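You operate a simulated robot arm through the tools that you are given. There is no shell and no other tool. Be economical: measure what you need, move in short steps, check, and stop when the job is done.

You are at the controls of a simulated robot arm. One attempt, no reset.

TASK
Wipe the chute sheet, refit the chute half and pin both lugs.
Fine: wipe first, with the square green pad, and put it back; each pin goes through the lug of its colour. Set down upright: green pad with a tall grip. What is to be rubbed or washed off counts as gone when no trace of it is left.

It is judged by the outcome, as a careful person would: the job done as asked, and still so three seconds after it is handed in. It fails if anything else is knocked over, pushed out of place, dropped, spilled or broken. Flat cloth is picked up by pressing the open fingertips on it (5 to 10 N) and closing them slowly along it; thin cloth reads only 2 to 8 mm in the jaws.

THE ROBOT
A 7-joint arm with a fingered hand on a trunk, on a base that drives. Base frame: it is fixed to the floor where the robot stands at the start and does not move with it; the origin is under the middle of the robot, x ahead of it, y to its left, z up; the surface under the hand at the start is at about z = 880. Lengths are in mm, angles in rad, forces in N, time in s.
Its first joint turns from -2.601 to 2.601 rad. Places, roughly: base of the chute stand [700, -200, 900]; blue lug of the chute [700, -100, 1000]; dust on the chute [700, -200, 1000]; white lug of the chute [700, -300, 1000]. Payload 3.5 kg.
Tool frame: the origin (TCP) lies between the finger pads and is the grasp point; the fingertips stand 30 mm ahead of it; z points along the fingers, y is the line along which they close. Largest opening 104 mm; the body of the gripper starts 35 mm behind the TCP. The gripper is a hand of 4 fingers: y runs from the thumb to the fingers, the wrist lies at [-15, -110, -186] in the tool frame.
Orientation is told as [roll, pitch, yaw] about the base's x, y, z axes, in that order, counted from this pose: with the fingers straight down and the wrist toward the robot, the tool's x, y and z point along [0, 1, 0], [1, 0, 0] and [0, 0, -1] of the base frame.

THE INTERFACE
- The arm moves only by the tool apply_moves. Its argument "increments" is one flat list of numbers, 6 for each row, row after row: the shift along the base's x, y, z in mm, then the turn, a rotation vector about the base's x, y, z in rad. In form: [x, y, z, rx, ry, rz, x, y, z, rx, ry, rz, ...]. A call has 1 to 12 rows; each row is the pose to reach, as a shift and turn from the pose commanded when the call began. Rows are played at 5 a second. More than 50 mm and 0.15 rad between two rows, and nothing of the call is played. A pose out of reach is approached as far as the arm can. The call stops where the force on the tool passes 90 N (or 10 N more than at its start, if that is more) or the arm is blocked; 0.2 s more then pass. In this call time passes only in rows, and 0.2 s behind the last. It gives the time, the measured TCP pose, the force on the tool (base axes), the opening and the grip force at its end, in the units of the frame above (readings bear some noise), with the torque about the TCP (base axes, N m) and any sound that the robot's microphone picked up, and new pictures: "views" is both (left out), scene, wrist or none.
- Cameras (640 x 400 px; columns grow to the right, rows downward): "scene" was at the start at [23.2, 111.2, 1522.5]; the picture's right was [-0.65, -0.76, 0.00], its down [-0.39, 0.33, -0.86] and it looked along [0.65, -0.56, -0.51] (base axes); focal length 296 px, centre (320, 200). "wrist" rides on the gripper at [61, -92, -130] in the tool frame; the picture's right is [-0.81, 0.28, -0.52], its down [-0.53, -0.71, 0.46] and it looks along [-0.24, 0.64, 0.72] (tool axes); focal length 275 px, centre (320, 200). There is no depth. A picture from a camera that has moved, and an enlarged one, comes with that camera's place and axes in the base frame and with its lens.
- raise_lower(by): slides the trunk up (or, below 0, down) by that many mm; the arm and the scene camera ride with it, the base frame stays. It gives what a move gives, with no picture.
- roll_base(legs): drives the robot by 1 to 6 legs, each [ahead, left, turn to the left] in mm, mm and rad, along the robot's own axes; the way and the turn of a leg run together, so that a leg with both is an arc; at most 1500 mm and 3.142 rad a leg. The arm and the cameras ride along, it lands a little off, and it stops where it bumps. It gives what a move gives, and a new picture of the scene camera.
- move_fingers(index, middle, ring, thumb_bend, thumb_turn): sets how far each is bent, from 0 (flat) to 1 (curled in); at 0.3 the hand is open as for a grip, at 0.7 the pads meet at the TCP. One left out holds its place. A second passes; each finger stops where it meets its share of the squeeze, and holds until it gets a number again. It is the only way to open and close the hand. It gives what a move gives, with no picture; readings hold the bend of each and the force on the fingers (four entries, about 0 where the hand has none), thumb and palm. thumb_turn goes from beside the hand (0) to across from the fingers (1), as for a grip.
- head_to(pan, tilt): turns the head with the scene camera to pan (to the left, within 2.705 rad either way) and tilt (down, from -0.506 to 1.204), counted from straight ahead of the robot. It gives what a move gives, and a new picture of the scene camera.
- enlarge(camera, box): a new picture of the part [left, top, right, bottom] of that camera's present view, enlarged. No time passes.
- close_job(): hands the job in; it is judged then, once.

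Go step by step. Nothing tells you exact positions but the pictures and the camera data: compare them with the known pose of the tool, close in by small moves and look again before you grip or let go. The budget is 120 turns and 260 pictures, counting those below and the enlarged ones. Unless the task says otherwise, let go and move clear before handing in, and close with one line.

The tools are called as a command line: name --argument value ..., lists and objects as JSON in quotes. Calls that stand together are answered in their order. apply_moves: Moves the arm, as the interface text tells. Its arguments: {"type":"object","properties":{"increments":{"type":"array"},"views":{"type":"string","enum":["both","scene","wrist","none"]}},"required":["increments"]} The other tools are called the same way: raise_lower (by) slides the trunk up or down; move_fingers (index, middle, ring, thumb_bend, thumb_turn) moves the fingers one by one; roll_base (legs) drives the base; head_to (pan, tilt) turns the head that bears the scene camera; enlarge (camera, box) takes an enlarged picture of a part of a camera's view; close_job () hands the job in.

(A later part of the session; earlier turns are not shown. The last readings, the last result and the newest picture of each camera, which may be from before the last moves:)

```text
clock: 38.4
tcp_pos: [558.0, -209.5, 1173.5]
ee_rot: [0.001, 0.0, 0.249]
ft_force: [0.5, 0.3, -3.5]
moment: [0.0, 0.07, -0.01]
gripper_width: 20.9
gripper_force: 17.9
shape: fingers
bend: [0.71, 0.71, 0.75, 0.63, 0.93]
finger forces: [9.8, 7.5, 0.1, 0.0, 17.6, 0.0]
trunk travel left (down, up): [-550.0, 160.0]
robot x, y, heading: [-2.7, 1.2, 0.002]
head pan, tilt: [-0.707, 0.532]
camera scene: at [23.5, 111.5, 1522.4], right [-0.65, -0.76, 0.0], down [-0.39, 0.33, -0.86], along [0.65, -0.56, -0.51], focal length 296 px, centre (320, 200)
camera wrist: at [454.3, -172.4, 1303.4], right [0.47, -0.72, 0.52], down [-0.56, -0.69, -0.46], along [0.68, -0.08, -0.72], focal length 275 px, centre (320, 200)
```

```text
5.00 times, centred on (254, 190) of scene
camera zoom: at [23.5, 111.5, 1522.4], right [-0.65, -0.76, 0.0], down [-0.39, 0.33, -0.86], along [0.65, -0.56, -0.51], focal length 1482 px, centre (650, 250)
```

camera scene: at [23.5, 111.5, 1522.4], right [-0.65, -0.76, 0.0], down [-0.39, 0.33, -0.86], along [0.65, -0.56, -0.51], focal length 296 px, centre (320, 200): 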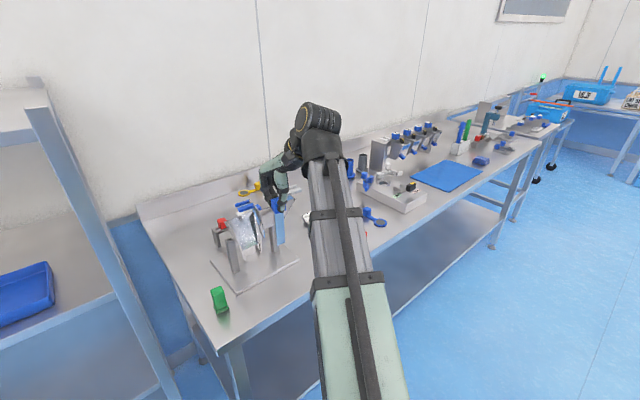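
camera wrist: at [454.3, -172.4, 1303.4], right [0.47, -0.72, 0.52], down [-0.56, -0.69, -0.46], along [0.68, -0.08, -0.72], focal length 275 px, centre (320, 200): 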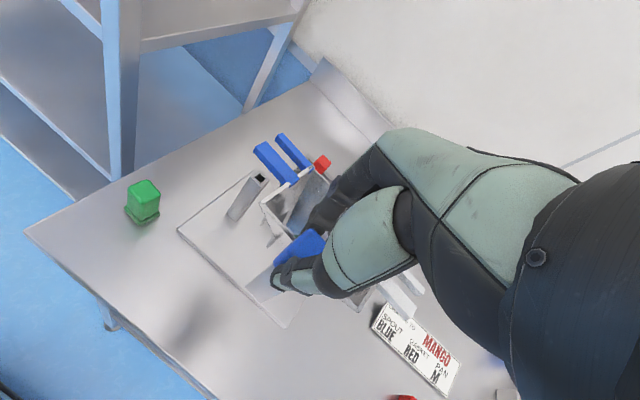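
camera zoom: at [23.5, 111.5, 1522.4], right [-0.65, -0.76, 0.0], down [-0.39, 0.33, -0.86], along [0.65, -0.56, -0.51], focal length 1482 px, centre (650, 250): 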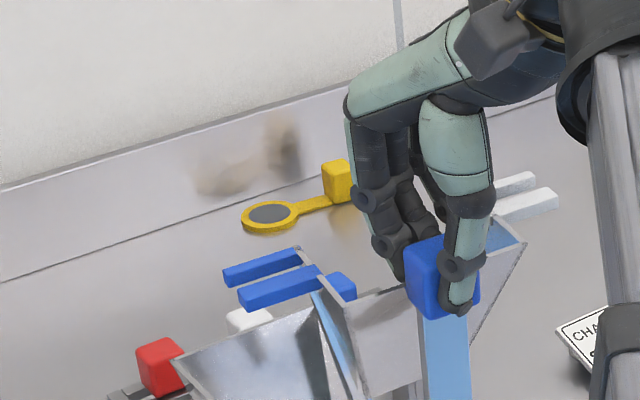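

Remaining errors: yaw -0.06, roll ~0.02; lug midpoint is about (602.5,-216.7). I correct these and move over the posts, still high (bottom ~1029, posts 1010).

apply_moves --increments '[27, 8, 5, -0.01, 0, 0.03, 55, 16, 5, -0.02, 0, 0.065, 82, 23, 5, -0.02, 0, 0.065]'

enlarge --camera "wrist" --box '[130, 100, 450, 300]'

enlarge --camera "scene" --box '[190, 160, 318, 240]'

```text
clock: 39.2
tcp_pos: [643.7, -188.7, 1177.2]
ee_rot: [-0.021, 0.005, 0.314]
ft_force: [0.4, -0.5, -4.0]
moment: [-0.01, 0.05, 0.02]
gripper_width: 20.9
gripper_force: 17.2
shape: fingers
bend: [0.71, 0.71, 0.75, 0.63, 0.93]
finger forces: [9.7, 7.4, 0.1, 0.0, 17.5, 0.0]
trunk travel left (down, up): [-550.0, 160.0]
robot x, y, heading: [-0.9, 2.5, 0.0]
head pan, tilt: [-0.707, 0.532]
camera scene: at [23.7, 111.1, 1522.5], right [-0.65, -0.76, 0.0], down [-0.39, 0.33, -0.86], along [0.65, -0.56, -0.51], focal length 296 px, centre (320, 200)
camera wrist: at [536.2, -155.7, 1305.5], right [0.51, -0.68, 0.53], down [-0.51, -0.74, -0.44], along [0.69, -0.05, -0.72], focal length 275 px, centre (320, 200)
```

scene: 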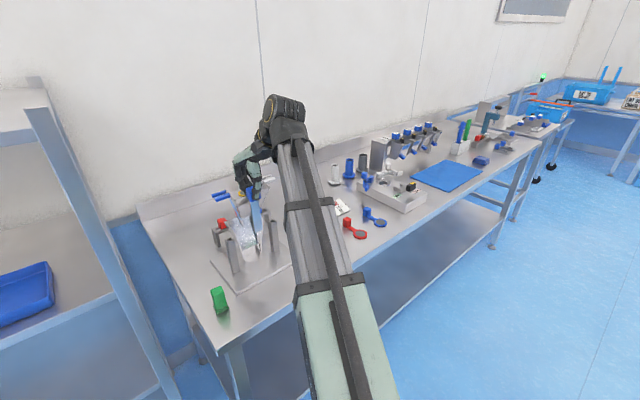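
wrist: 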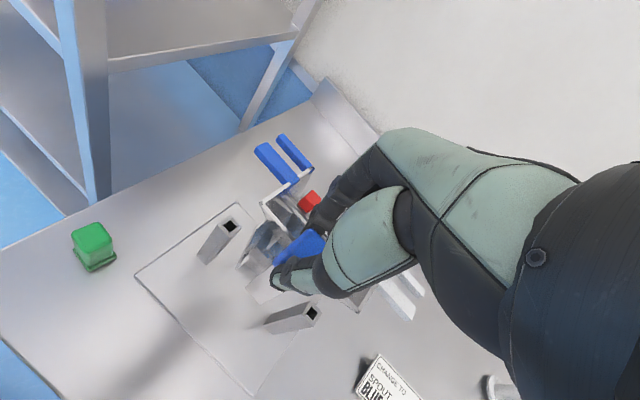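

```text
2.00 times, centred on (290, 200) of wrist
camera zoom: at [536.2, -155.7, 1305.5], right [0.51, -0.68, 0.53], down [-0.51, -0.74, -0.44], along [0.69, -0.05, -0.72], focal length 551 px, centre (380, 200)
```

zoom: 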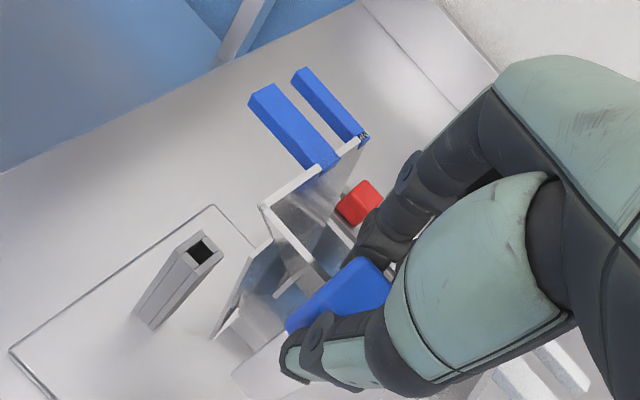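

```text
5.00 times, centred on (254, 200) of scene
camera zoom: at [23.7, 111.1, 1522.5], right [-0.65, -0.76, 0.0], down [-0.39, 0.33, -0.86], along [0.65, -0.56, -0.51], focal length 1482 px, centre (650, 200)
```

zoom: 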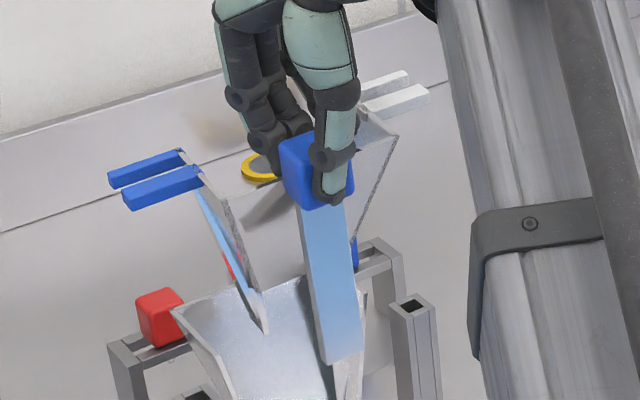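

Cross-checking lugs against posts within this one picture: need about +1.5 in x and -0.02 yaw. I apply that and descend part way.

apply_moves --increments '[1.5, 1, -20, 0, 0, -0.02, 1.5, 1, -40, 0, 0, -0.02, 1.5, 1, -60, 0, 0, -0.02]'

enlarge --camera "wrist" --box '[130, 100, 450, 300]'

enlarge --camera "scene" --box '[190, 170, 318, 250]'

```text
clock: 40.0
tcp_pos: [642.8, -187.9, 1116.9]
ee_rot: [-0.019, 0.005, 0.295]
ft_force: [0.2, 0.2, -2.1]
moment: [0.04, 0.08, 0.01]
gripper_width: 20.8
gripper_force: 17.1
shape: fingers
bend: [0.71, 0.71, 0.75, 0.63, 0.93]
finger forces: [9.5, 7.4, 0.0, 0.0, 17.5, 0.0]
trunk travel left (down, up): [-550.0, 160.0]
robot x, y, heading: [2.4, -0.2, -0.001]
head pan, tilt: [-0.707, 0.532]
camera scene: at [23.5, 111.1, 1522.5], right [-0.65, -0.76, 0.0], down [-0.39, 0.33, -0.86], along [0.65, -0.56, -0.51], focal length 296 px, centre (320, 200)
camera wrist: at [536.5, -153.5, 1245.9], right [0.5, -0.68, 0.53], down [-0.53, -0.73, -0.44], along [0.69, -0.06, -0.72], focal length 275 px, centre (320, 200)
```

scene: 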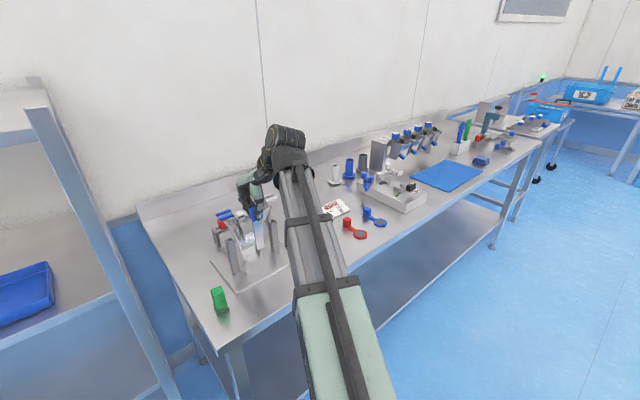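
wrist: 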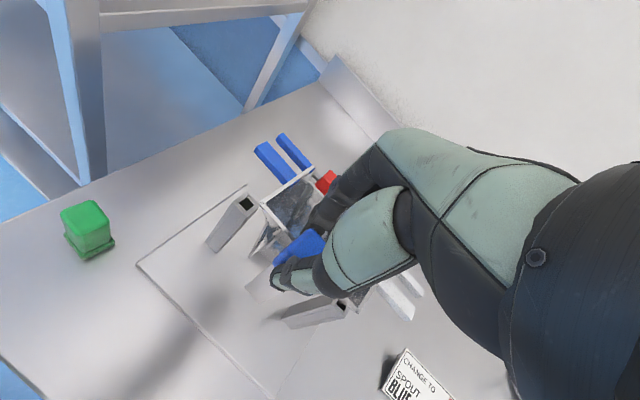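

```text
2.00 times, centred on (290, 200) of wrist
camera zoom: at [536.5, -153.5, 1245.9], right [0.5, -0.68, 0.53], down [-0.53, -0.73, -0.44], along [0.69, -0.06, -0.72], focal length 551 px, centre (380, 200)
```

zoom: 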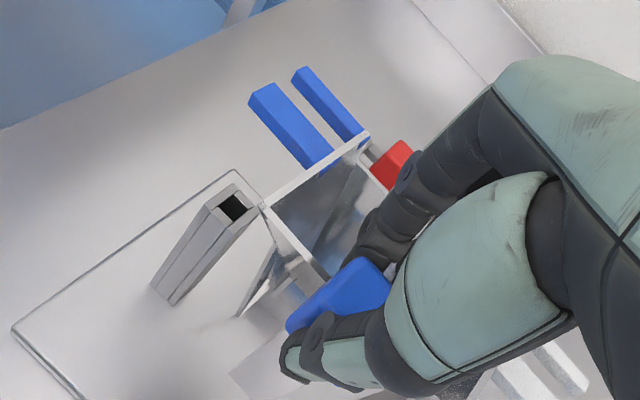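

```text
5.00 times, centred on (254, 210) of scene
camera zoom: at [23.5, 111.1, 1522.5], right [-0.65, -0.76, 0.0], down [-0.39, 0.33, -0.86], along [0.65, -0.56, -0.51], focal length 1482 px, centre (650, 150)
```

zoom: 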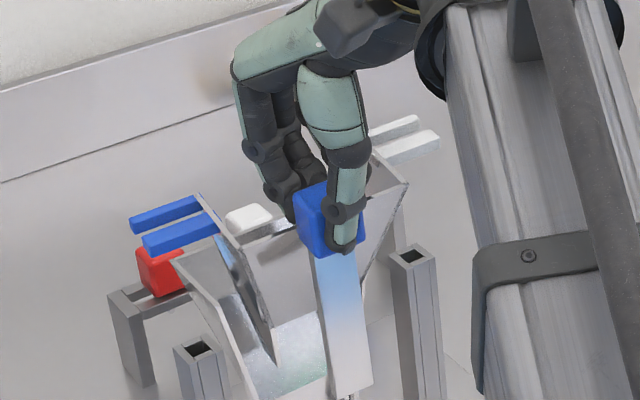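

Lugs and posts line up within ~1 mm on both sides. Descending further to ~1055.

apply_moves --increments '[-0.5, 0, -15, 0, 0, 0, -0.5, 0, -30, 0, 0, 0, -0.5, 0, -45, 0, 0, 0]'

enlarge --camera "wrist" --box '[130, 100, 450, 300]'

enlarge --camera "scene" --box '[190, 180, 318, 260]'

```text
clock: 40.8
tcp_pos: [639.3, -188.3, 1074.8]
ee_rot: [-0.021, 0.004, 0.294]
ft_force: [-10.7, 1.2, 17.1]
moment: [0.14, 0.44, 0.07]
gripper_width: 21.1
gripper_force: 18.9
shape: fingers
bend: [0.72, 0.72, 0.75, 0.62, 0.93]
finger forces: [7.8, 6.1, 0.1, 0.0, 24.2, 0.0]
trunk travel left (down, up): [-550.0, 160.0]
robot x, y, heading: [-1.0, 3.7, -0.001]
head pan, tilt: [-0.707, 0.532]
camera scene: at [20.6, 111.7, 1523.0], right [-0.65, -0.76, 0.0], down [-0.38, 0.33, -0.86], along [0.66, -0.56, -0.51], focal length 296 px, centre (320, 200)
camera wrist: at [532.8, -154.1, 1203.8], right [0.5, -0.68, 0.53], down [-0.53, -0.73, -0.44], along [0.69, -0.06, -0.72], focal length 275 px, centre (320, 200)
```

scene: 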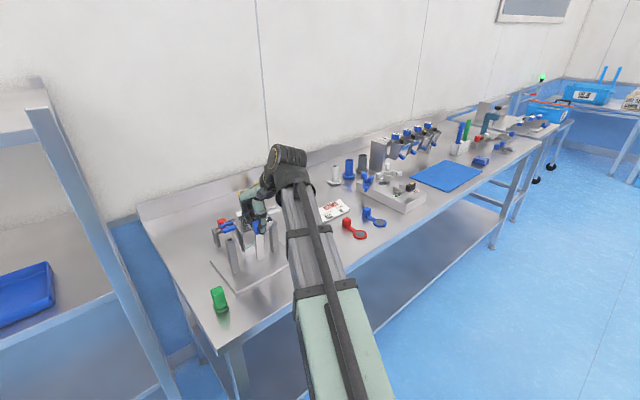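
wrist: 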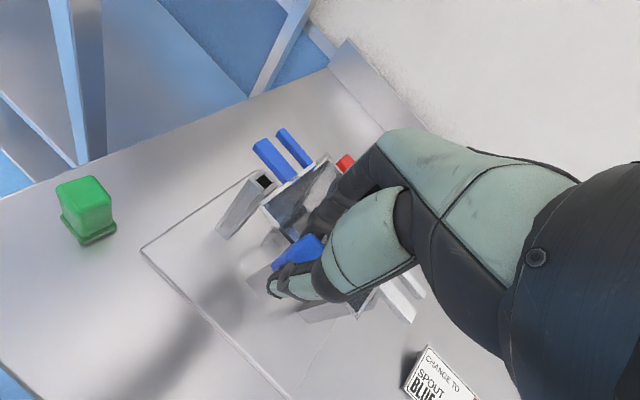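

```text
2.00 times, centred on (290, 200) of wrist
camera zoom: at [532.8, -154.1, 1203.8], right [0.5, -0.68, 0.53], down [-0.53, -0.73, -0.44], along [0.69, -0.06, -0.72], focal length 551 px, centre (380, 200)
```

zoom: 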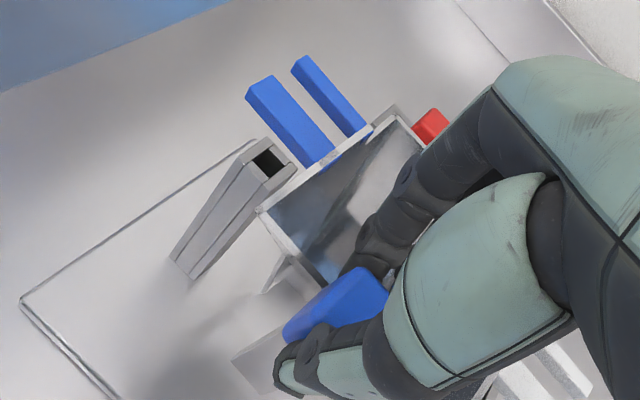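

```text
5.00 times, centred on (254, 220) of scene
camera zoom: at [20.6, 111.7, 1523.0], right [-0.65, -0.76, 0.0], down [-0.38, 0.33, -0.86], along [0.66, -0.56, -0.51], focal length 1482 px, centre (650, 100)
```

zoom: 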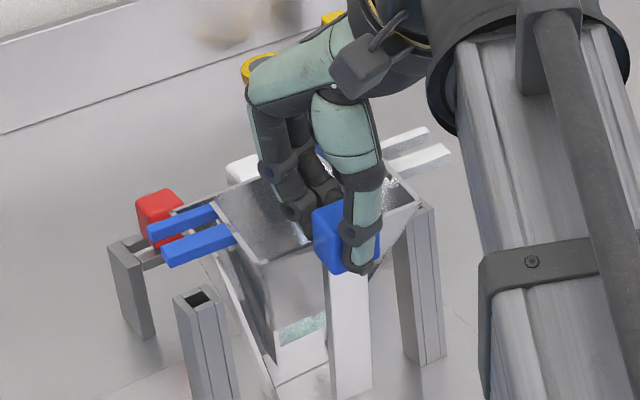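

Contact came early (TCP 1075): the force acts near the lower back tips of the half's side walls. I back up a little and look closely.

apply_moves --increments '[0, 0, 8, 0, 0, 0]' --views "none"

enlarge --camera "scene" --box '[222, 205, 286, 245]'

enlarge --camera "wrist" --box '[230, 150, 326, 210]'

enlarge --camera "scene" --box '[222, 235, 286, 275]'

```text
clock: 41.2
tcp_pos: [641.2, -188.6, 1080.7]
ee_rot: [-0.02, 0.007, 0.295]
ft_force: [1.4, 0.3, -3.1]
moment: [0.07, -0.01, 0.04]
gripper_width: 21.0
gripper_force: 17.1
shape: fingers
bend: [0.71, 0.71, 0.75, 0.62, 0.93]
finger forces: [9.3, 7.7, 0.1, 0.0, 16.8, 0.0]
trunk travel left (down, up): [-550.0, 160.0]
robot x, y, heading: [-1.2, -0.9, 0.004]
head pan, tilt: [-0.707, 0.532]
```

```text
10.00 times, centred on (254, 225) of scene
camera zoom: at [23.6, 111.1, 1522.2], right [-0.65, -0.76, 0.0], down [-0.39, 0.33, -0.86], along [0.65, -0.56, -0.51], focal length 2964 px, centre (980, -50)
```

zoom: 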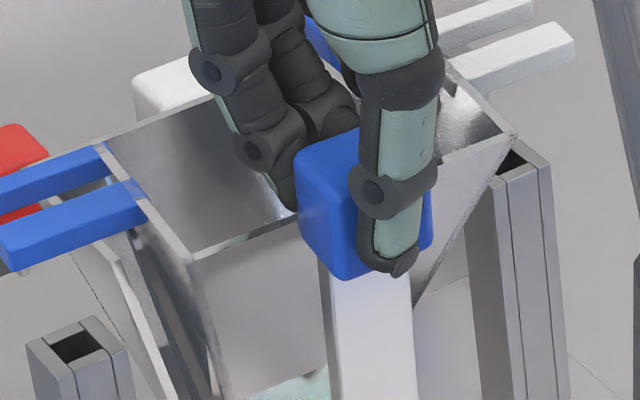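

```text
6.67 times, centred on (278, 180) of wrist
camera zoom: at [535.7, -154.2, 1209.0], right [0.5, -0.68, 0.53], down [-0.53, -0.73, -0.44], along [0.69, -0.06, -0.72], focal length 1835 px, centre (600, 333)
```

zoom: 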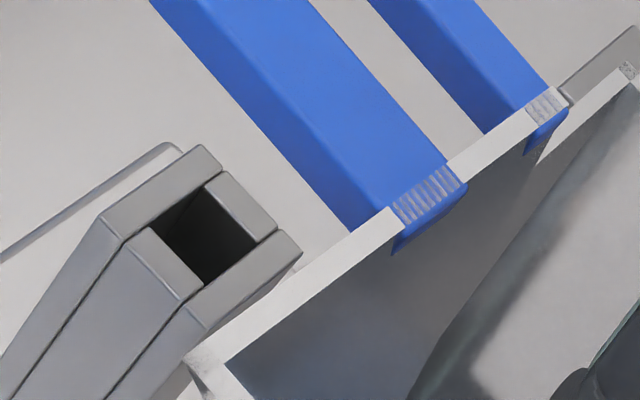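

```text
10.00 times, centred on (254, 255) of scene
camera zoom: at [23.6, 111.1, 1522.2], right [-0.65, -0.76, 0.0], down [-0.39, 0.33, -0.86], along [0.65, -0.56, -0.51], focal length 2964 px, centre (980, -350)
```

zoom: 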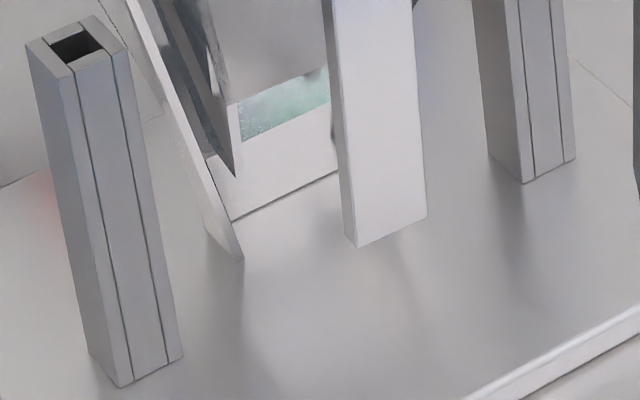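

enlarge --camera "wrist" --box '[220, 180, 316, 240]'

enlarge --camera "wrist" --box '[240, 240, 400, 340]'

enlarge --camera "scene" --box '[232, 230, 264, 250]'

```text
6.67 times, centred on (268, 210) of wrist
camera zoom: at [535.7, -154.2, 1209.0], right [0.5, -0.68, 0.53], down [-0.53, -0.73, -0.44], along [0.69, -0.06, -0.72], focal length 1835 px, centre (667, 133)
```

zoom: 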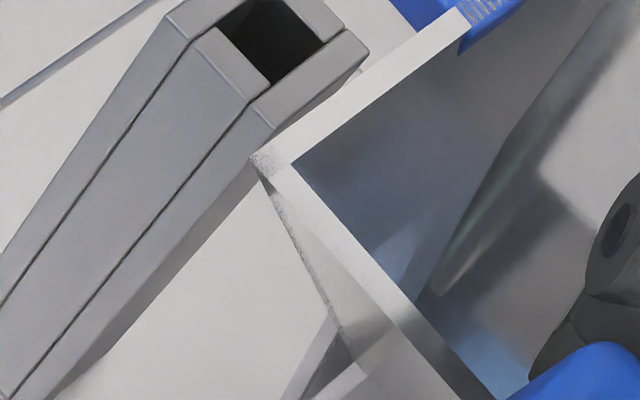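

```text
4.00 times, centred on (320, 290) of wrist
camera zoom: at [535.7, -154.2, 1209.0], right [0.5, -0.68, 0.53], down [-0.53, -0.73, -0.44], along [0.69, -0.06, -0.72], focal length 1101 px, centre (320, -160)
```

zoom: 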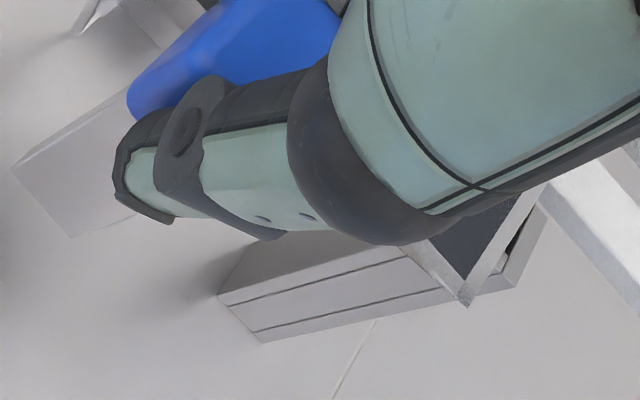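

```text
16.00 times, centred on (248, 240) of scene
camera zoom: at [23.6, 111.1, 1522.2], right [-0.65, -0.76, 0.0], down [-0.39, 0.33, -0.86], along [0.65, -0.56, -0.51], focal length 4743 px, centre (1472, -440)
```

zoom: 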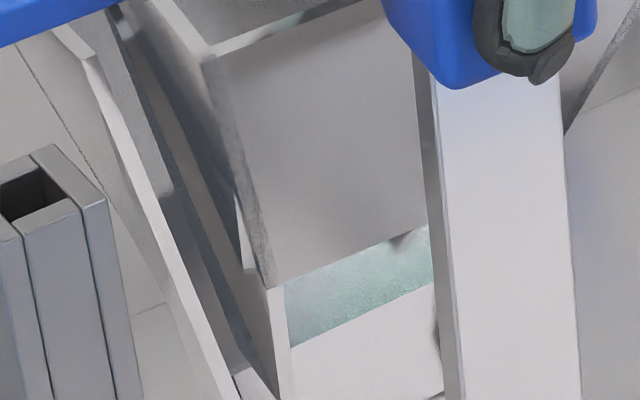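

I can't see the interference clearly, so I probe: shift 10 mm toward -x, then descend gently and watch the force.

apply_moves --increments '[-10, 0, 0, 0, 0, 0, -10, 0, -5, 0, 0, 0, -10, 0, -9, 0, 0, 0]' --views "none"

```text
clock: 42.0
tcp_pos: [631.5, -188.0, 1071.2]
ee_rot: [-0.018, 0.005, 0.294]
ft_force: [-0.6, 0.5, -3.2]
moment: [-0.02, 0.07, -0.02]
gripper_width: 21.0
gripper_force: 16.5
shape: fingers
bend: [0.71, 0.71, 0.75, 0.62, 0.93]
finger forces: [9.2, 7.3, 0.0, 0.1, 16.7, 0.1]
trunk travel left (down, up): [-550.0, 160.0]
robot x, y, heading: [-2.9, 1.0, 0.002]
head pan, tilt: [-0.707, 0.532]
```

apply_moves --increments '[0, 0, -5, 0, 0, 0, 0, 0, -10, 0, 0, 0]' --views "none"

```text
clock: 42.6
tcp_pos: [630.6, -187.4, 1059.8]
ee_rot: [-0.02, 0.005, 0.293]
ft_force: [-0.1, 0.1, -3.5]
moment: [0.03, 0.07, 0.04]
gripper_width: 20.5
gripper_force: 16.9
shape: fingers
bend: [0.71, 0.71, 0.75, 0.62, 0.93]
finger forces: [9.2, 7.1, 0.0, 0.0, 16.7, 0.0]
trunk travel left (down, up): [-550.0, 160.0]
robot x, y, heading: [-2.4, 0.6, -0.004]
head pan, tilt: [-0.707, 0.532]
```

apply_moves --increments '[0, 0, -5, 0, 0, 0, 0, 0, -8, 0, 0, 0]'

enlarge --camera "scene" --box '[214, 205, 294, 255]'

enlarge --camera "wrist" --box '[220, 140, 380, 240]'

```text
clock: 43.2
tcp_pos: [631.3, -188.3, 1052.8]
ee_rot: [-0.019, 0.006, 0.295]
ft_force: [-0.4, 0.8, -2.4]
moment: [0.04, 0.03, -0.01]
gripper_width: 20.7
gripper_force: 16.6
shape: fingers
bend: [0.71, 0.71, 0.75, 0.62, 0.93]
finger forces: [9.1, 7.2, 0.0, 0.0, 16.7, 0.1]
trunk travel left (down, up): [-550.0, 160.0]
robot x, y, heading: [1.7, -2.6, -0.003]
head pan, tilt: [-0.707, 0.532]
camera scene: at [23.6, 111.1, 1522.5], right [-0.65, -0.76, 0.0], down [-0.39, 0.33, -0.86], along [0.65, -0.56, -0.51], focal length 296 px, centre (320, 200)
camera wrist: at [526.0, -153.4, 1181.9], right [0.5, -0.69, 0.53], down [-0.53, -0.73, -0.44], along [0.69, -0.06, -0.72], focal length 275 px, centre (320, 200)
```

scene: 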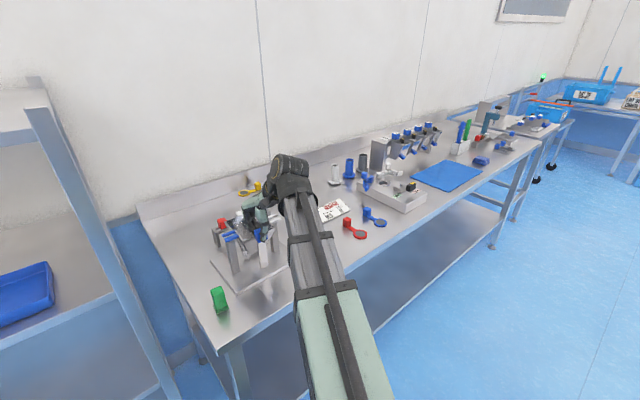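
wrist: 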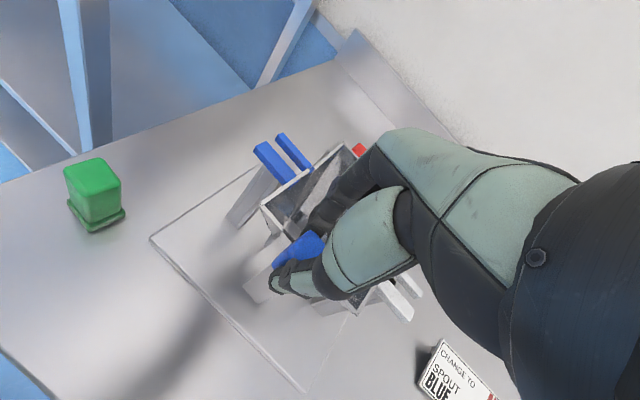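

```text
8.00 times, centred on (254, 230) of scene
camera zoom: at [23.6, 111.1, 1522.5], right [-0.65, -0.76, 0.0], down [-0.39, 0.33, -0.86], along [0.65, -0.56, -0.51], focal length 2371 px, centre (848, -40)
```

zoom: 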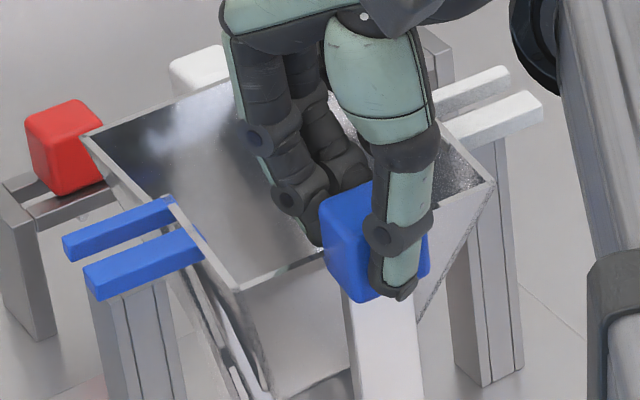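

```text
4.00 times, centred on (300, 190) of wrist
camera zoom: at [526.0, -153.4, 1181.9], right [0.5, -0.69, 0.53], down [-0.53, -0.73, -0.44], along [0.69, -0.06, -0.72], focal length 1101 px, centre (400, 240)
```

zoom: 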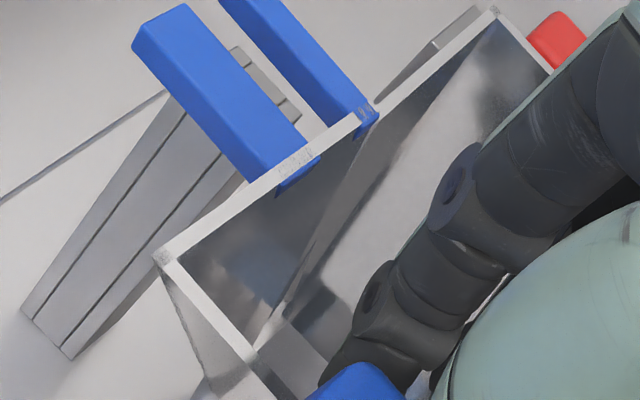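

At this x it went down freely to TCP 1053, so the clash depends on x. I look at the lower part and at the bar's verticality to judge residual pitch.

enlarge --camera "scene" --box '[222, 225, 286, 265]'

enlarge --camera "wrist" --box '[230, 190, 310, 240]'

enlarge --camera "wrist" --box '[230, 230, 326, 290]'

```text
10.00 times, centred on (254, 245) of scene
camera zoom: at [23.6, 111.1, 1522.5], right [-0.65, -0.76, 0.0], down [-0.39, 0.33, -0.86], along [0.65, -0.56, -0.51], focal length 2964 px, centre (980, -250)
```

zoom: 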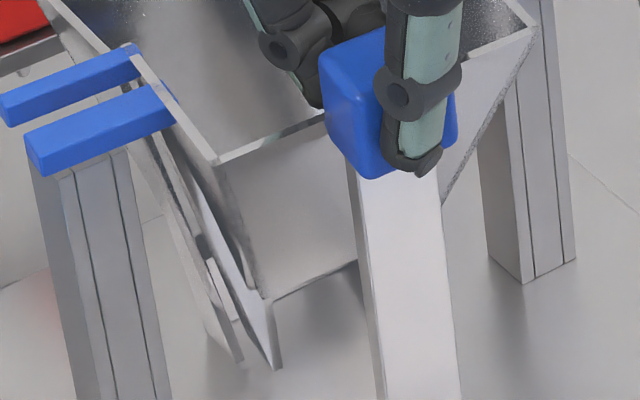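

```text
8.00 times, centred on (270, 215) of wrist
camera zoom: at [526.0, -153.4, 1181.9], right [0.5, -0.69, 0.53], down [-0.53, -0.73, -0.44], along [0.69, -0.06, -0.72], focal length 2202 px, centre (720, 80)
```

zoom: 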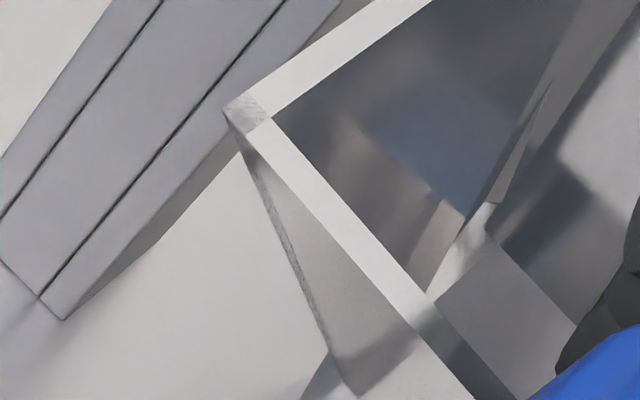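

```text
6.67 times, centred on (278, 260) of wrist
camera zoom: at [526.0, -153.4, 1181.9], right [0.5, -0.69, 0.53], down [-0.53, -0.73, -0.44], along [0.69, -0.06, -0.72], focal length 1835 px, centre (600, -200)
```

zoom: 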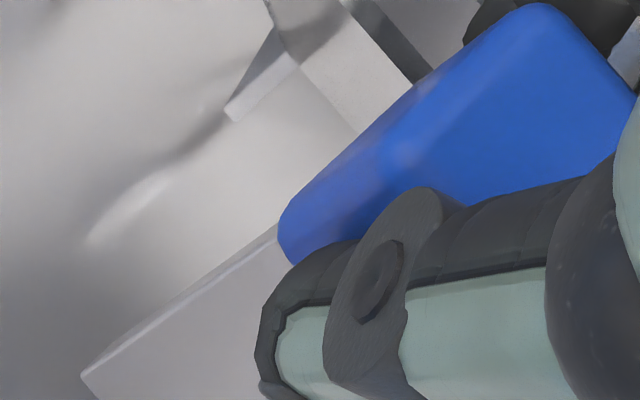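

I probe further: down 4 mm (prongs still above posts), then slide +x in small steps watching the force.

apply_moves --increments '[0, 0, -4, 0, 0, 0, 3, 0, -4, 0, 0, 0, 5, 0, -4, 0, 0, 0]' --views "none"

```text
clock: 44.0
tcp_pos: [636.0, -189.3, 1049.5]
ee_rot: [-0.019, 0.006, 0.294]
ft_force: [-0.1, -0.3, -3.4]
moment: [0.01, 0.06, -0.01]
gripper_width: 21.0
gripper_force: 16.6
shape: fingers
bend: [0.71, 0.71, 0.75, 0.62, 0.93]
finger forces: [9.2, 7.2, 0.1, 0.0, 16.7, 0.0]
trunk travel left (down, up): [-550.0, 160.0]
robot x, y, heading: [-2.3, 1.8, -0.001]
head pan, tilt: [-0.707, 0.532]
```

apply_moves --increments '[2, 0, 0, 0, 0, 0, 4, 0, 0, 0, 0, 0]' --views "none"

```text
clock: 44.6
tcp_pos: [639.4, -187.0, 1048.8]
ee_rot: [-0.017, 0.007, 0.294]
ft_force: [-0.8, -0.2, -2.8]
moment: [0.01, 0.19, 0.02]
gripper_width: 20.8
gripper_force: 16.1
shape: fingers
bend: [0.71, 0.71, 0.75, 0.62, 0.93]
finger forces: [8.5, 6.8, 0.1, 0.0, 17.0, 0.0]
trunk travel left (down, up): [-550.0, 160.0]
robot x, y, heading: [3.1, -1.7, -0.002]
head pan, tilt: [-0.707, 0.532]
```

Light contact at the bottom near the target x; a small nose-down pitch (+0.03 about y) will free the lower edge. I apply it, move x +2, and look.

apply_moves --increments '[-2, 0, 0, 0, 0.03, 0, 2, 0, 0, 0, 0.03, 0]'

enlarge --camera "scene" --box '[214, 205, 294, 255]'

enlarge --camera "wrist" --box '[220, 120, 380, 220]'

enlarge --camera "wrist" --box '[330, 240, 458, 320]'

```text
clock: 45.2
tcp_pos: [643.5, -189.4, 1049.7]
ee_rot: [-0.009, 0.036, 0.294]
ft_force: [-0.7, 0.4, -3.6]
moment: [0.05, 0.13, 0.05]
gripper_width: 20.9
gripper_force: 16.1
shape: fingers
bend: [0.71, 0.71, 0.75, 0.62, 0.93]
finger forces: [8.9, 7.1, 0.1, 0.1, 16.6, 0.0]
trunk travel left (down, up): [-550.0, 160.0]
robot x, y, heading: [-2.4, -0.6, 0.001]
head pan, tilt: [-0.707, 0.532]
camera scene: at [23.5, 111.1, 1522.5], right [-0.65, -0.76, 0.0], down [-0.39, 0.33, -0.86], along [0.65, -0.56, -0.51], focal length 296 px, centre (320, 200)
camera wrist: at [541.6, -154.4, 1180.9], right [0.51, -0.68, 0.52], down [-0.54, -0.73, -0.42], along [0.67, -0.06, -0.74], focal length 275 px, centre (320, 200)
```

scene: 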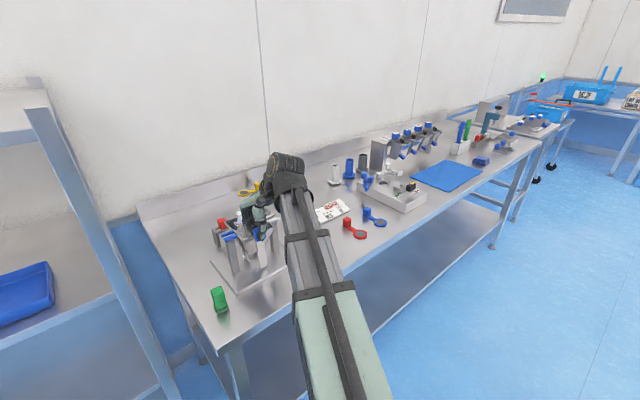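
wrist: 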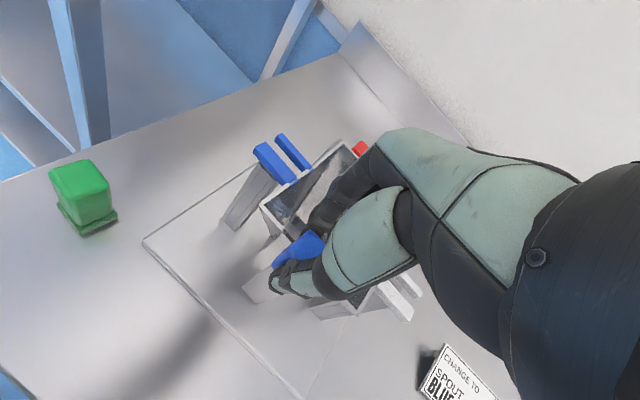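

```text
8.00 times, centred on (254, 230) of scene
camera zoom: at [23.5, 111.1, 1522.5], right [-0.65, -0.76, 0.0], down [-0.39, 0.33, -0.86], along [0.65, -0.56, -0.51], focal length 2371 px, centre (848, -40)
```

zoom: 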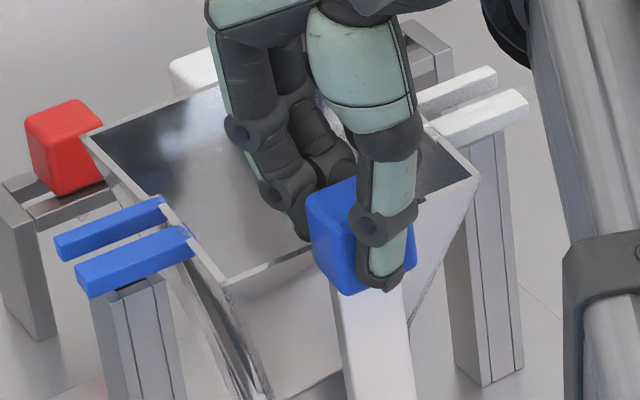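

```text
4.00 times, centred on (300, 170) of wrist
camera zoom: at [541.6, -154.4, 1180.9], right [0.51, -0.68, 0.52], down [-0.54, -0.73, -0.42], along [0.67, -0.06, -0.74], focal length 1101 px, centre (400, 320)
```

zoom: 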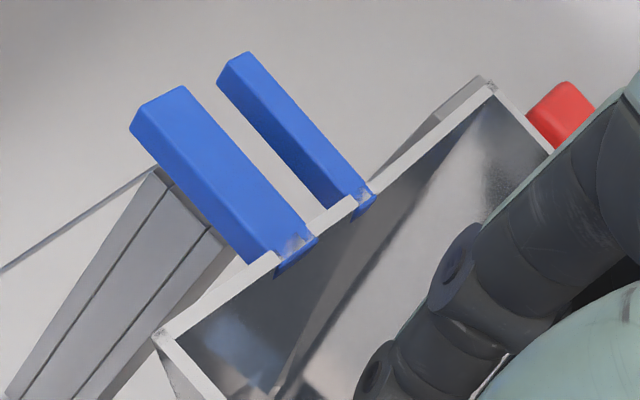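

```text
5.00 times, centred on (394, 280) of wrist
camera zoom: at [541.6, -154.4, 1180.9], right [0.51, -0.68, 0.52], down [-0.54, -0.73, -0.42], along [0.67, -0.06, -0.74], focal length 1376 px, centre (-50, -200)
```

zoom: 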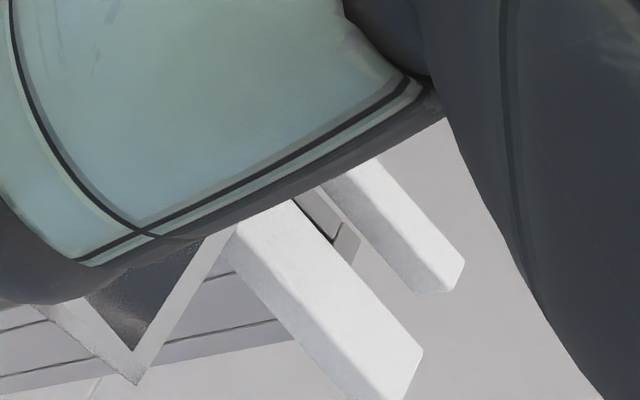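

Measured against the post corners, I need about +4.5 mm in x and +0.026 yaw. Applying in two small steps.

apply_moves --increments '[2, -0.5, 0, 0, 0, 0.013, 4.5, -1, 0, 0, 0, 0.026]' --views "none"

```text
clock: 45.8
tcp_pos: [646.4, -190.6, 1047.8]
ee_rot: [-0.012, 0.034, 0.321]
ft_force: [-3.9, -2.0, -2.9]
moment: [-0.02, 0.26, 0.13]
gripper_width: 20.8
gripper_force: 16.0
shape: fingers
bend: [0.71, 0.71, 0.75, 0.62, 0.93]
finger forces: [6.8, 7.4, 0.1, 0.0, 18.2, 0.1]
trunk travel left (down, up): [-550.0, 160.0]
robot x, y, heading: [3.7, -3.4, 0.0]
head pan, tilt: [-0.707, 0.532]
```

Lugs should now be over the posts, with slight rubbing on the left wall. I shift 1 mm to -y, back x by 1, and lower gently.

apply_moves --increments '[-1, -1, 0, 0, 0, 0, -1, -1, -3, 0, 0, 0]'

enlarge --camera "scene" --box '[214, 205, 294, 255]'

enlarge --camera "wrist" --box '[220, 120, 380, 220]'

enlarge --camera "wrist" --box '[330, 240, 458, 320]'

```text
clock: 46.4
tcp_pos: [645.8, -190.5, 1045.0]
ee_rot: [-0.009, 0.035, 0.32]
ft_force: [-1.8, -0.5, -3.1]
moment: [0.03, 0.17, 0.07]
gripper_width: 20.7
gripper_force: 16.5
shape: fingers
bend: [0.71, 0.71, 0.75, 0.62, 0.93]
finger forces: [7.7, 7.6, 0.2, 0.0, 17.4, 0.1]
trunk travel left (down, up): [-550.0, 160.0]
robot x, y, heading: [2.5, -0.8, -0.001]
head pan, tilt: [-0.707, 0.532]
camera scene: at [23.3, 111.1, 1522.5], right [-0.65, -0.76, 0.0], down [-0.39, 0.33, -0.86], along [0.65, -0.56, -0.51], focal length 296 px, centre (320, 200)
camera wrist: at [544.1, -158.9, 1177.8], right [0.53, -0.67, 0.52], down [-0.52, -0.74, -0.42], along [0.67, -0.04, -0.74], focal length 275 px, centre (320, 200)
```

scene: 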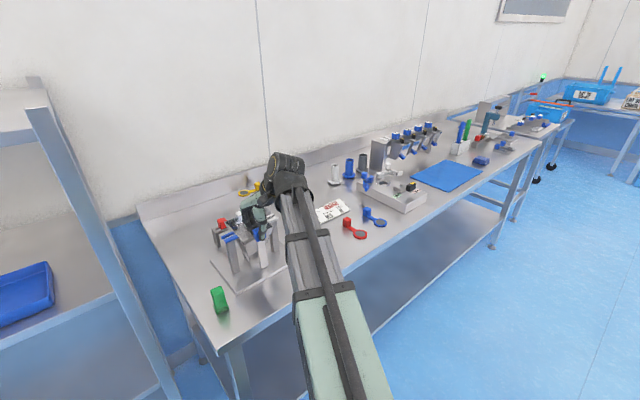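
wrist: 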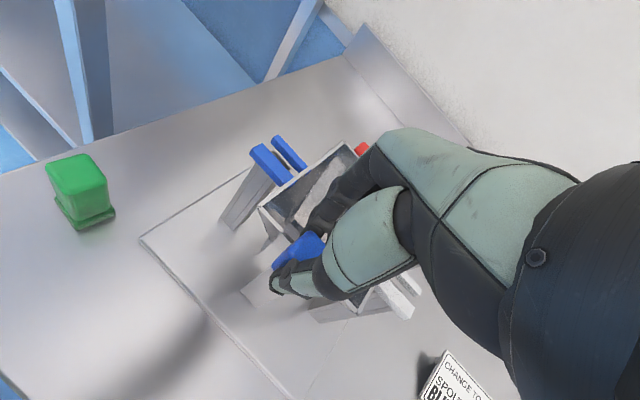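

```text
8.00 times, centred on (254, 230) of scene
camera zoom: at [23.3, 111.1, 1522.5], right [-0.65, -0.76, 0.0], down [-0.39, 0.33, -0.86], along [0.65, -0.56, -0.51], focal length 2371 px, centre (848, -40)
```

zoom: 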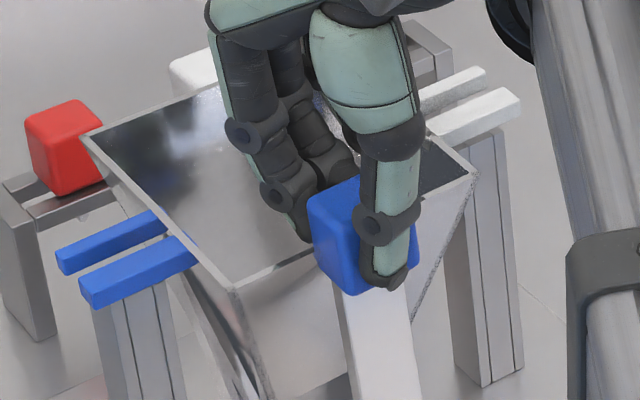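

```text
4.00 times, centred on (300, 170) of wrist
camera zoom: at [544.1, -158.9, 1177.8], right [0.53, -0.67, 0.52], down [-0.52, -0.74, -0.42], along [0.67, -0.04, -0.74], focal length 1101 px, centre (400, 320)
```

zoom: 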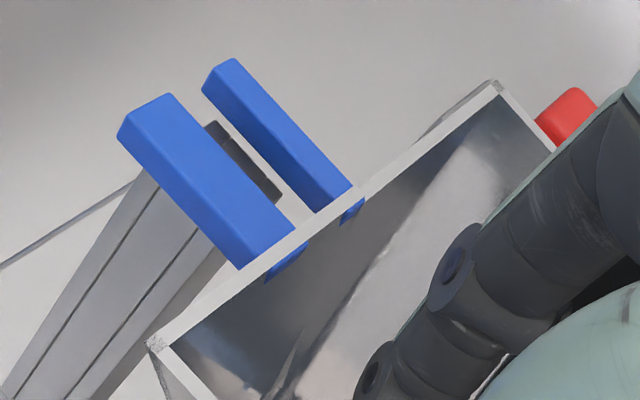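

```text
5.00 times, centred on (394, 280) of wrist
camera zoom: at [544.1, -158.9, 1177.8], right [0.53, -0.67, 0.52], down [-0.52, -0.74, -0.42], along [0.67, -0.04, -0.74], focal length 1376 px, centre (-50, -200)
```

zoom: 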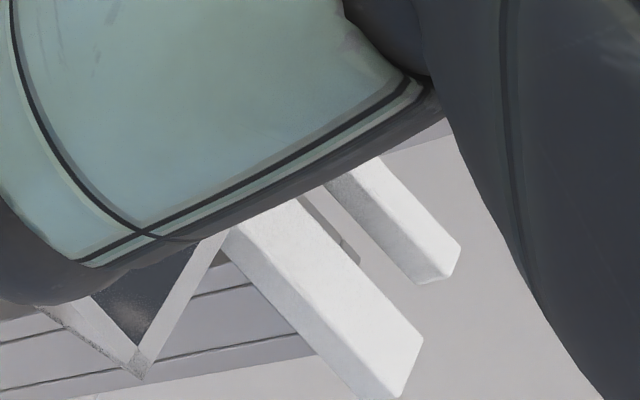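

Both post back walls show in the prong gaps as expected for a centred lug. Lowering to seat.

apply_moves --increments '[0, 0, -2, 0, 0, 0, 0, 0, -3.5, 0, 0, 0]' --views "none"

```text
clock: 47.0
tcp_pos: [647.0, -190.0, 1042.0]
ee_rot: [-0.01, 0.032, 0.321]
ft_force: [-3.6, -0.9, 3.2]
moment: [0.01, 0.26, 0.04]
gripper_width: 21.1
gripper_force: 16.9
shape: fingers
bend: [0.71, 0.71, 0.75, 0.62, 0.93]
finger forces: [7.9, 7.2, 0.1, 0.0, 18.5, 0.0]
trunk travel left (down, up): [-550.0, 160.0]
robot x, y, heading: [0.8, -0.3, -0.001]
head pan, tilt: [-0.707, 0.532]
```

apply_moves --increments '[-1, 0, 0, 0, 0, 0, -1, 0, -2.5, 0, 0, 0]' --views "both"

enlarge --camera "scene" --box '[214, 215, 294, 265]'

enlarge --camera "wrist" --box '[220, 120, 380, 220]'

```text
clock: 47.6
tcp_pos: [645.0, -190.1, 1040.3]
ee_rot: [-0.013, 0.032, 0.32]
ft_force: [-0.5, -1.4, 15.9]
moment: [0.04, 0.34, 0.0]
gripper_width: 20.7
gripper_force: 19.7
shape: fingers
bend: [0.71, 0.72, 0.75, 0.62, 0.93]
finger forces: [9.7, 9.4, 0.0, 0.0, 20.4, 0.0]
trunk travel left (down, up): [-550.0, 160.0]
robot x, y, heading: [0.3, -1.0, -0.0]
head pan, tilt: [-0.707, 0.532]
camera scene: at [21.9, 111.5, 1522.8], right [-0.65, -0.76, 0.0], down [-0.39, 0.33, -0.86], along [0.66, -0.56, -0.51], focal length 296 px, centre (320, 200)
camera wrist: at [542.4, -157.9, 1173.3], right [0.53, -0.67, 0.52], down [-0.52, -0.74, -0.43], along [0.67, -0.04, -0.74], focal length 275 px, centre (320, 200)
```

scene: 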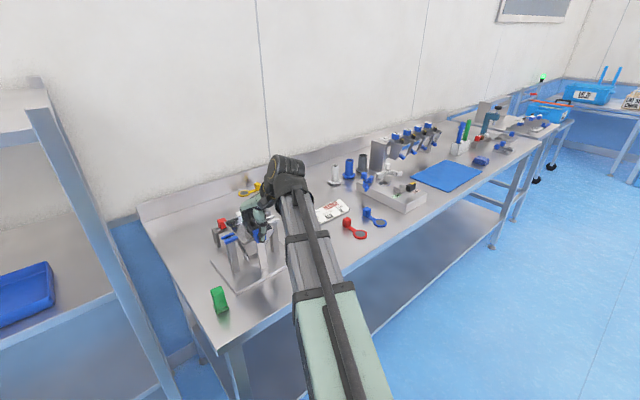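
wrist: 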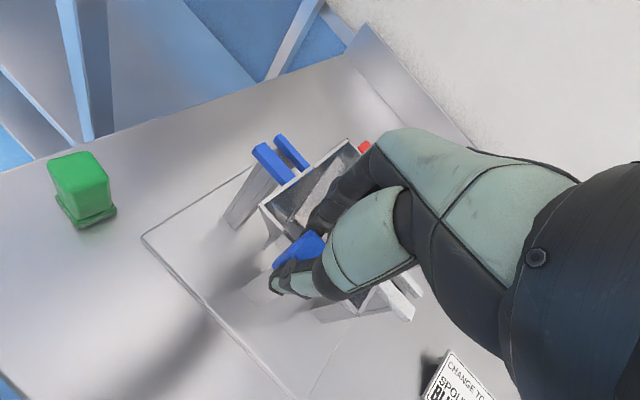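

```text
8.00 times, centred on (254, 240) of scene
camera zoom: at [21.9, 111.5, 1522.8], right [-0.65, -0.76, 0.0], down [-0.39, 0.33, -0.86], along [0.66, -0.56, -0.51], focal length 2371 px, centre (848, -120)
```

zoom: 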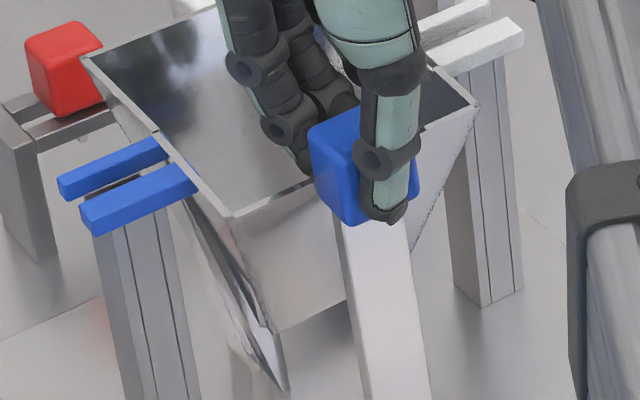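

```text
4.00 times, centred on (300, 170) of wrist
camera zoom: at [542.4, -157.9, 1173.3], right [0.53, -0.67, 0.52], down [-0.52, -0.74, -0.43], along [0.67, -0.04, -0.74], focal length 1101 px, centre (400, 320)
```

zoom: 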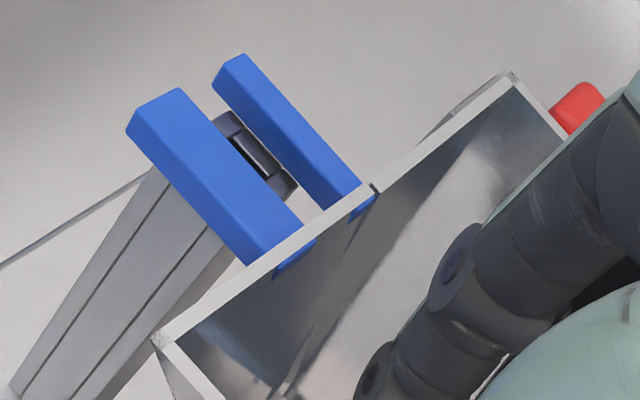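

Seated: the half's walls meet the fixed half and the post hole shows in the blue gap. I unload the push and open gently.

apply_moves --increments '[0, 0, 1, 0, 0, 0]' --views "none"

move_fingers --index 0.6 --middle 0.6 --ring 0.6 --thumb_bend 0.58

move_fingers --index 0.5 --middle 0.5 --ring 0.5 --thumb_bend 0.5

enlarge --camera "scene" --box '[214, 205, 294, 255]'

enlarge --camera "wrist" --box '[220, 120, 380, 220]'

```text
clock: 48.0
tcp_pos: [643.7, -190.4, 1041.8]
ee_rot: [-0.011, 0.033, 0.321]
ft_force: [-1.2, -0.7, 15.5]
moment: [0.07, 0.28, 0.04]
gripper_width: 20.7
gripper_force: 19.5
shape: fingers
bend: [0.71, 0.72, 0.75, 0.62, 0.93]
finger forces: [9.9, 9.3, 0.0, 0.1, 20.3, 0.0]
trunk travel left (down, up): [-550.0, 160.0]
robot x, y, heading: [1.9, 2.0, 0.005]
head pan, tilt: [-0.707, 0.532]
```

```text
clock: 49.0
tcp_pos: [645.4, -190.7, 1040.0]
ee_rot: [-0.011, 0.036, 0.321]
ft_force: [-1.8, 1.0, -0.3]
moment: [0.05, 0.05, -0.01]
gripper_width: 31.5
gripper_force: 0.4
shape: fingers
bend: [0.6, 0.6, 0.6, 0.56, 0.97]
finger forces: [0.0, 0.1, 0.0, 0.0, 1.5, 0.1]
trunk travel left (down, up): [-550.0, 160.0]
robot x, y, heading: [1.9, 0.2, 0.003]
head pan, tilt: [-0.707, 0.532]
```

```text
clock: 50.0
tcp_pos: [645.1, -190.5, 1039.6]
ee_rot: [-0.011, 0.035, 0.319]
ft_force: [-1.0, -0.4, 0.3]
moment: [0.02, -0.03, 0.01]
gripper_width: 51.2
gripper_force: 0.0
shape: fingers
bend: [0.5, 0.5, 0.5, 0.5, 0.97]
finger forces: [0.1, 0.1, 0.0, 0.0, 0.0, 0.0]
trunk travel left (down, up): [-550.0, 160.0]
robot x, y, heading: [-1.2, -2.3, -0.0]
head pan, tilt: [-0.707, 0.532]
```

```text
8.00 times, centred on (254, 230) of scene
camera zoom: at [23.3, 111.2, 1522.5], right [-0.65, -0.76, 0.0], down [-0.39, 0.33, -0.86], along [0.65, -0.56, -0.51], focal length 2371 px, centre (848, -40)
```

zoom: 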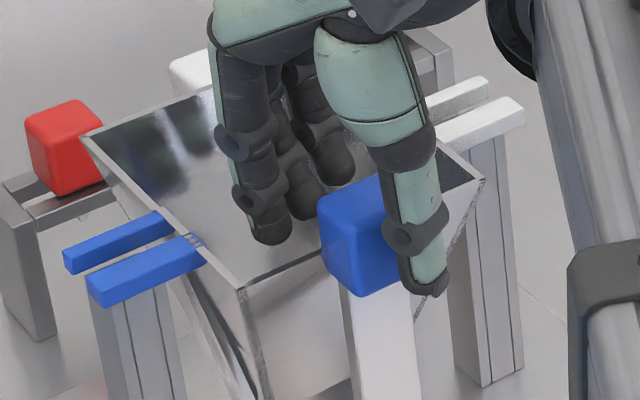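

```text
4.00 times, centred on (300, 170) of wrist
camera zoom: at [543.1, -158.5, 1172.7], right [0.53, -0.67, 0.52], down [-0.52, -0.74, -0.42], along [0.67, -0.04, -0.74], focal length 1101 px, centre (400, 320)
```

zoom: 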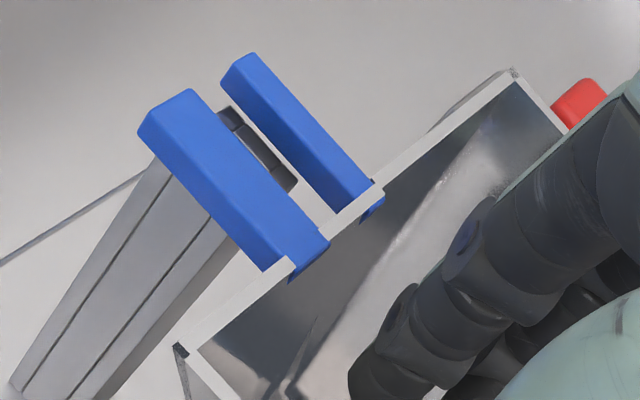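

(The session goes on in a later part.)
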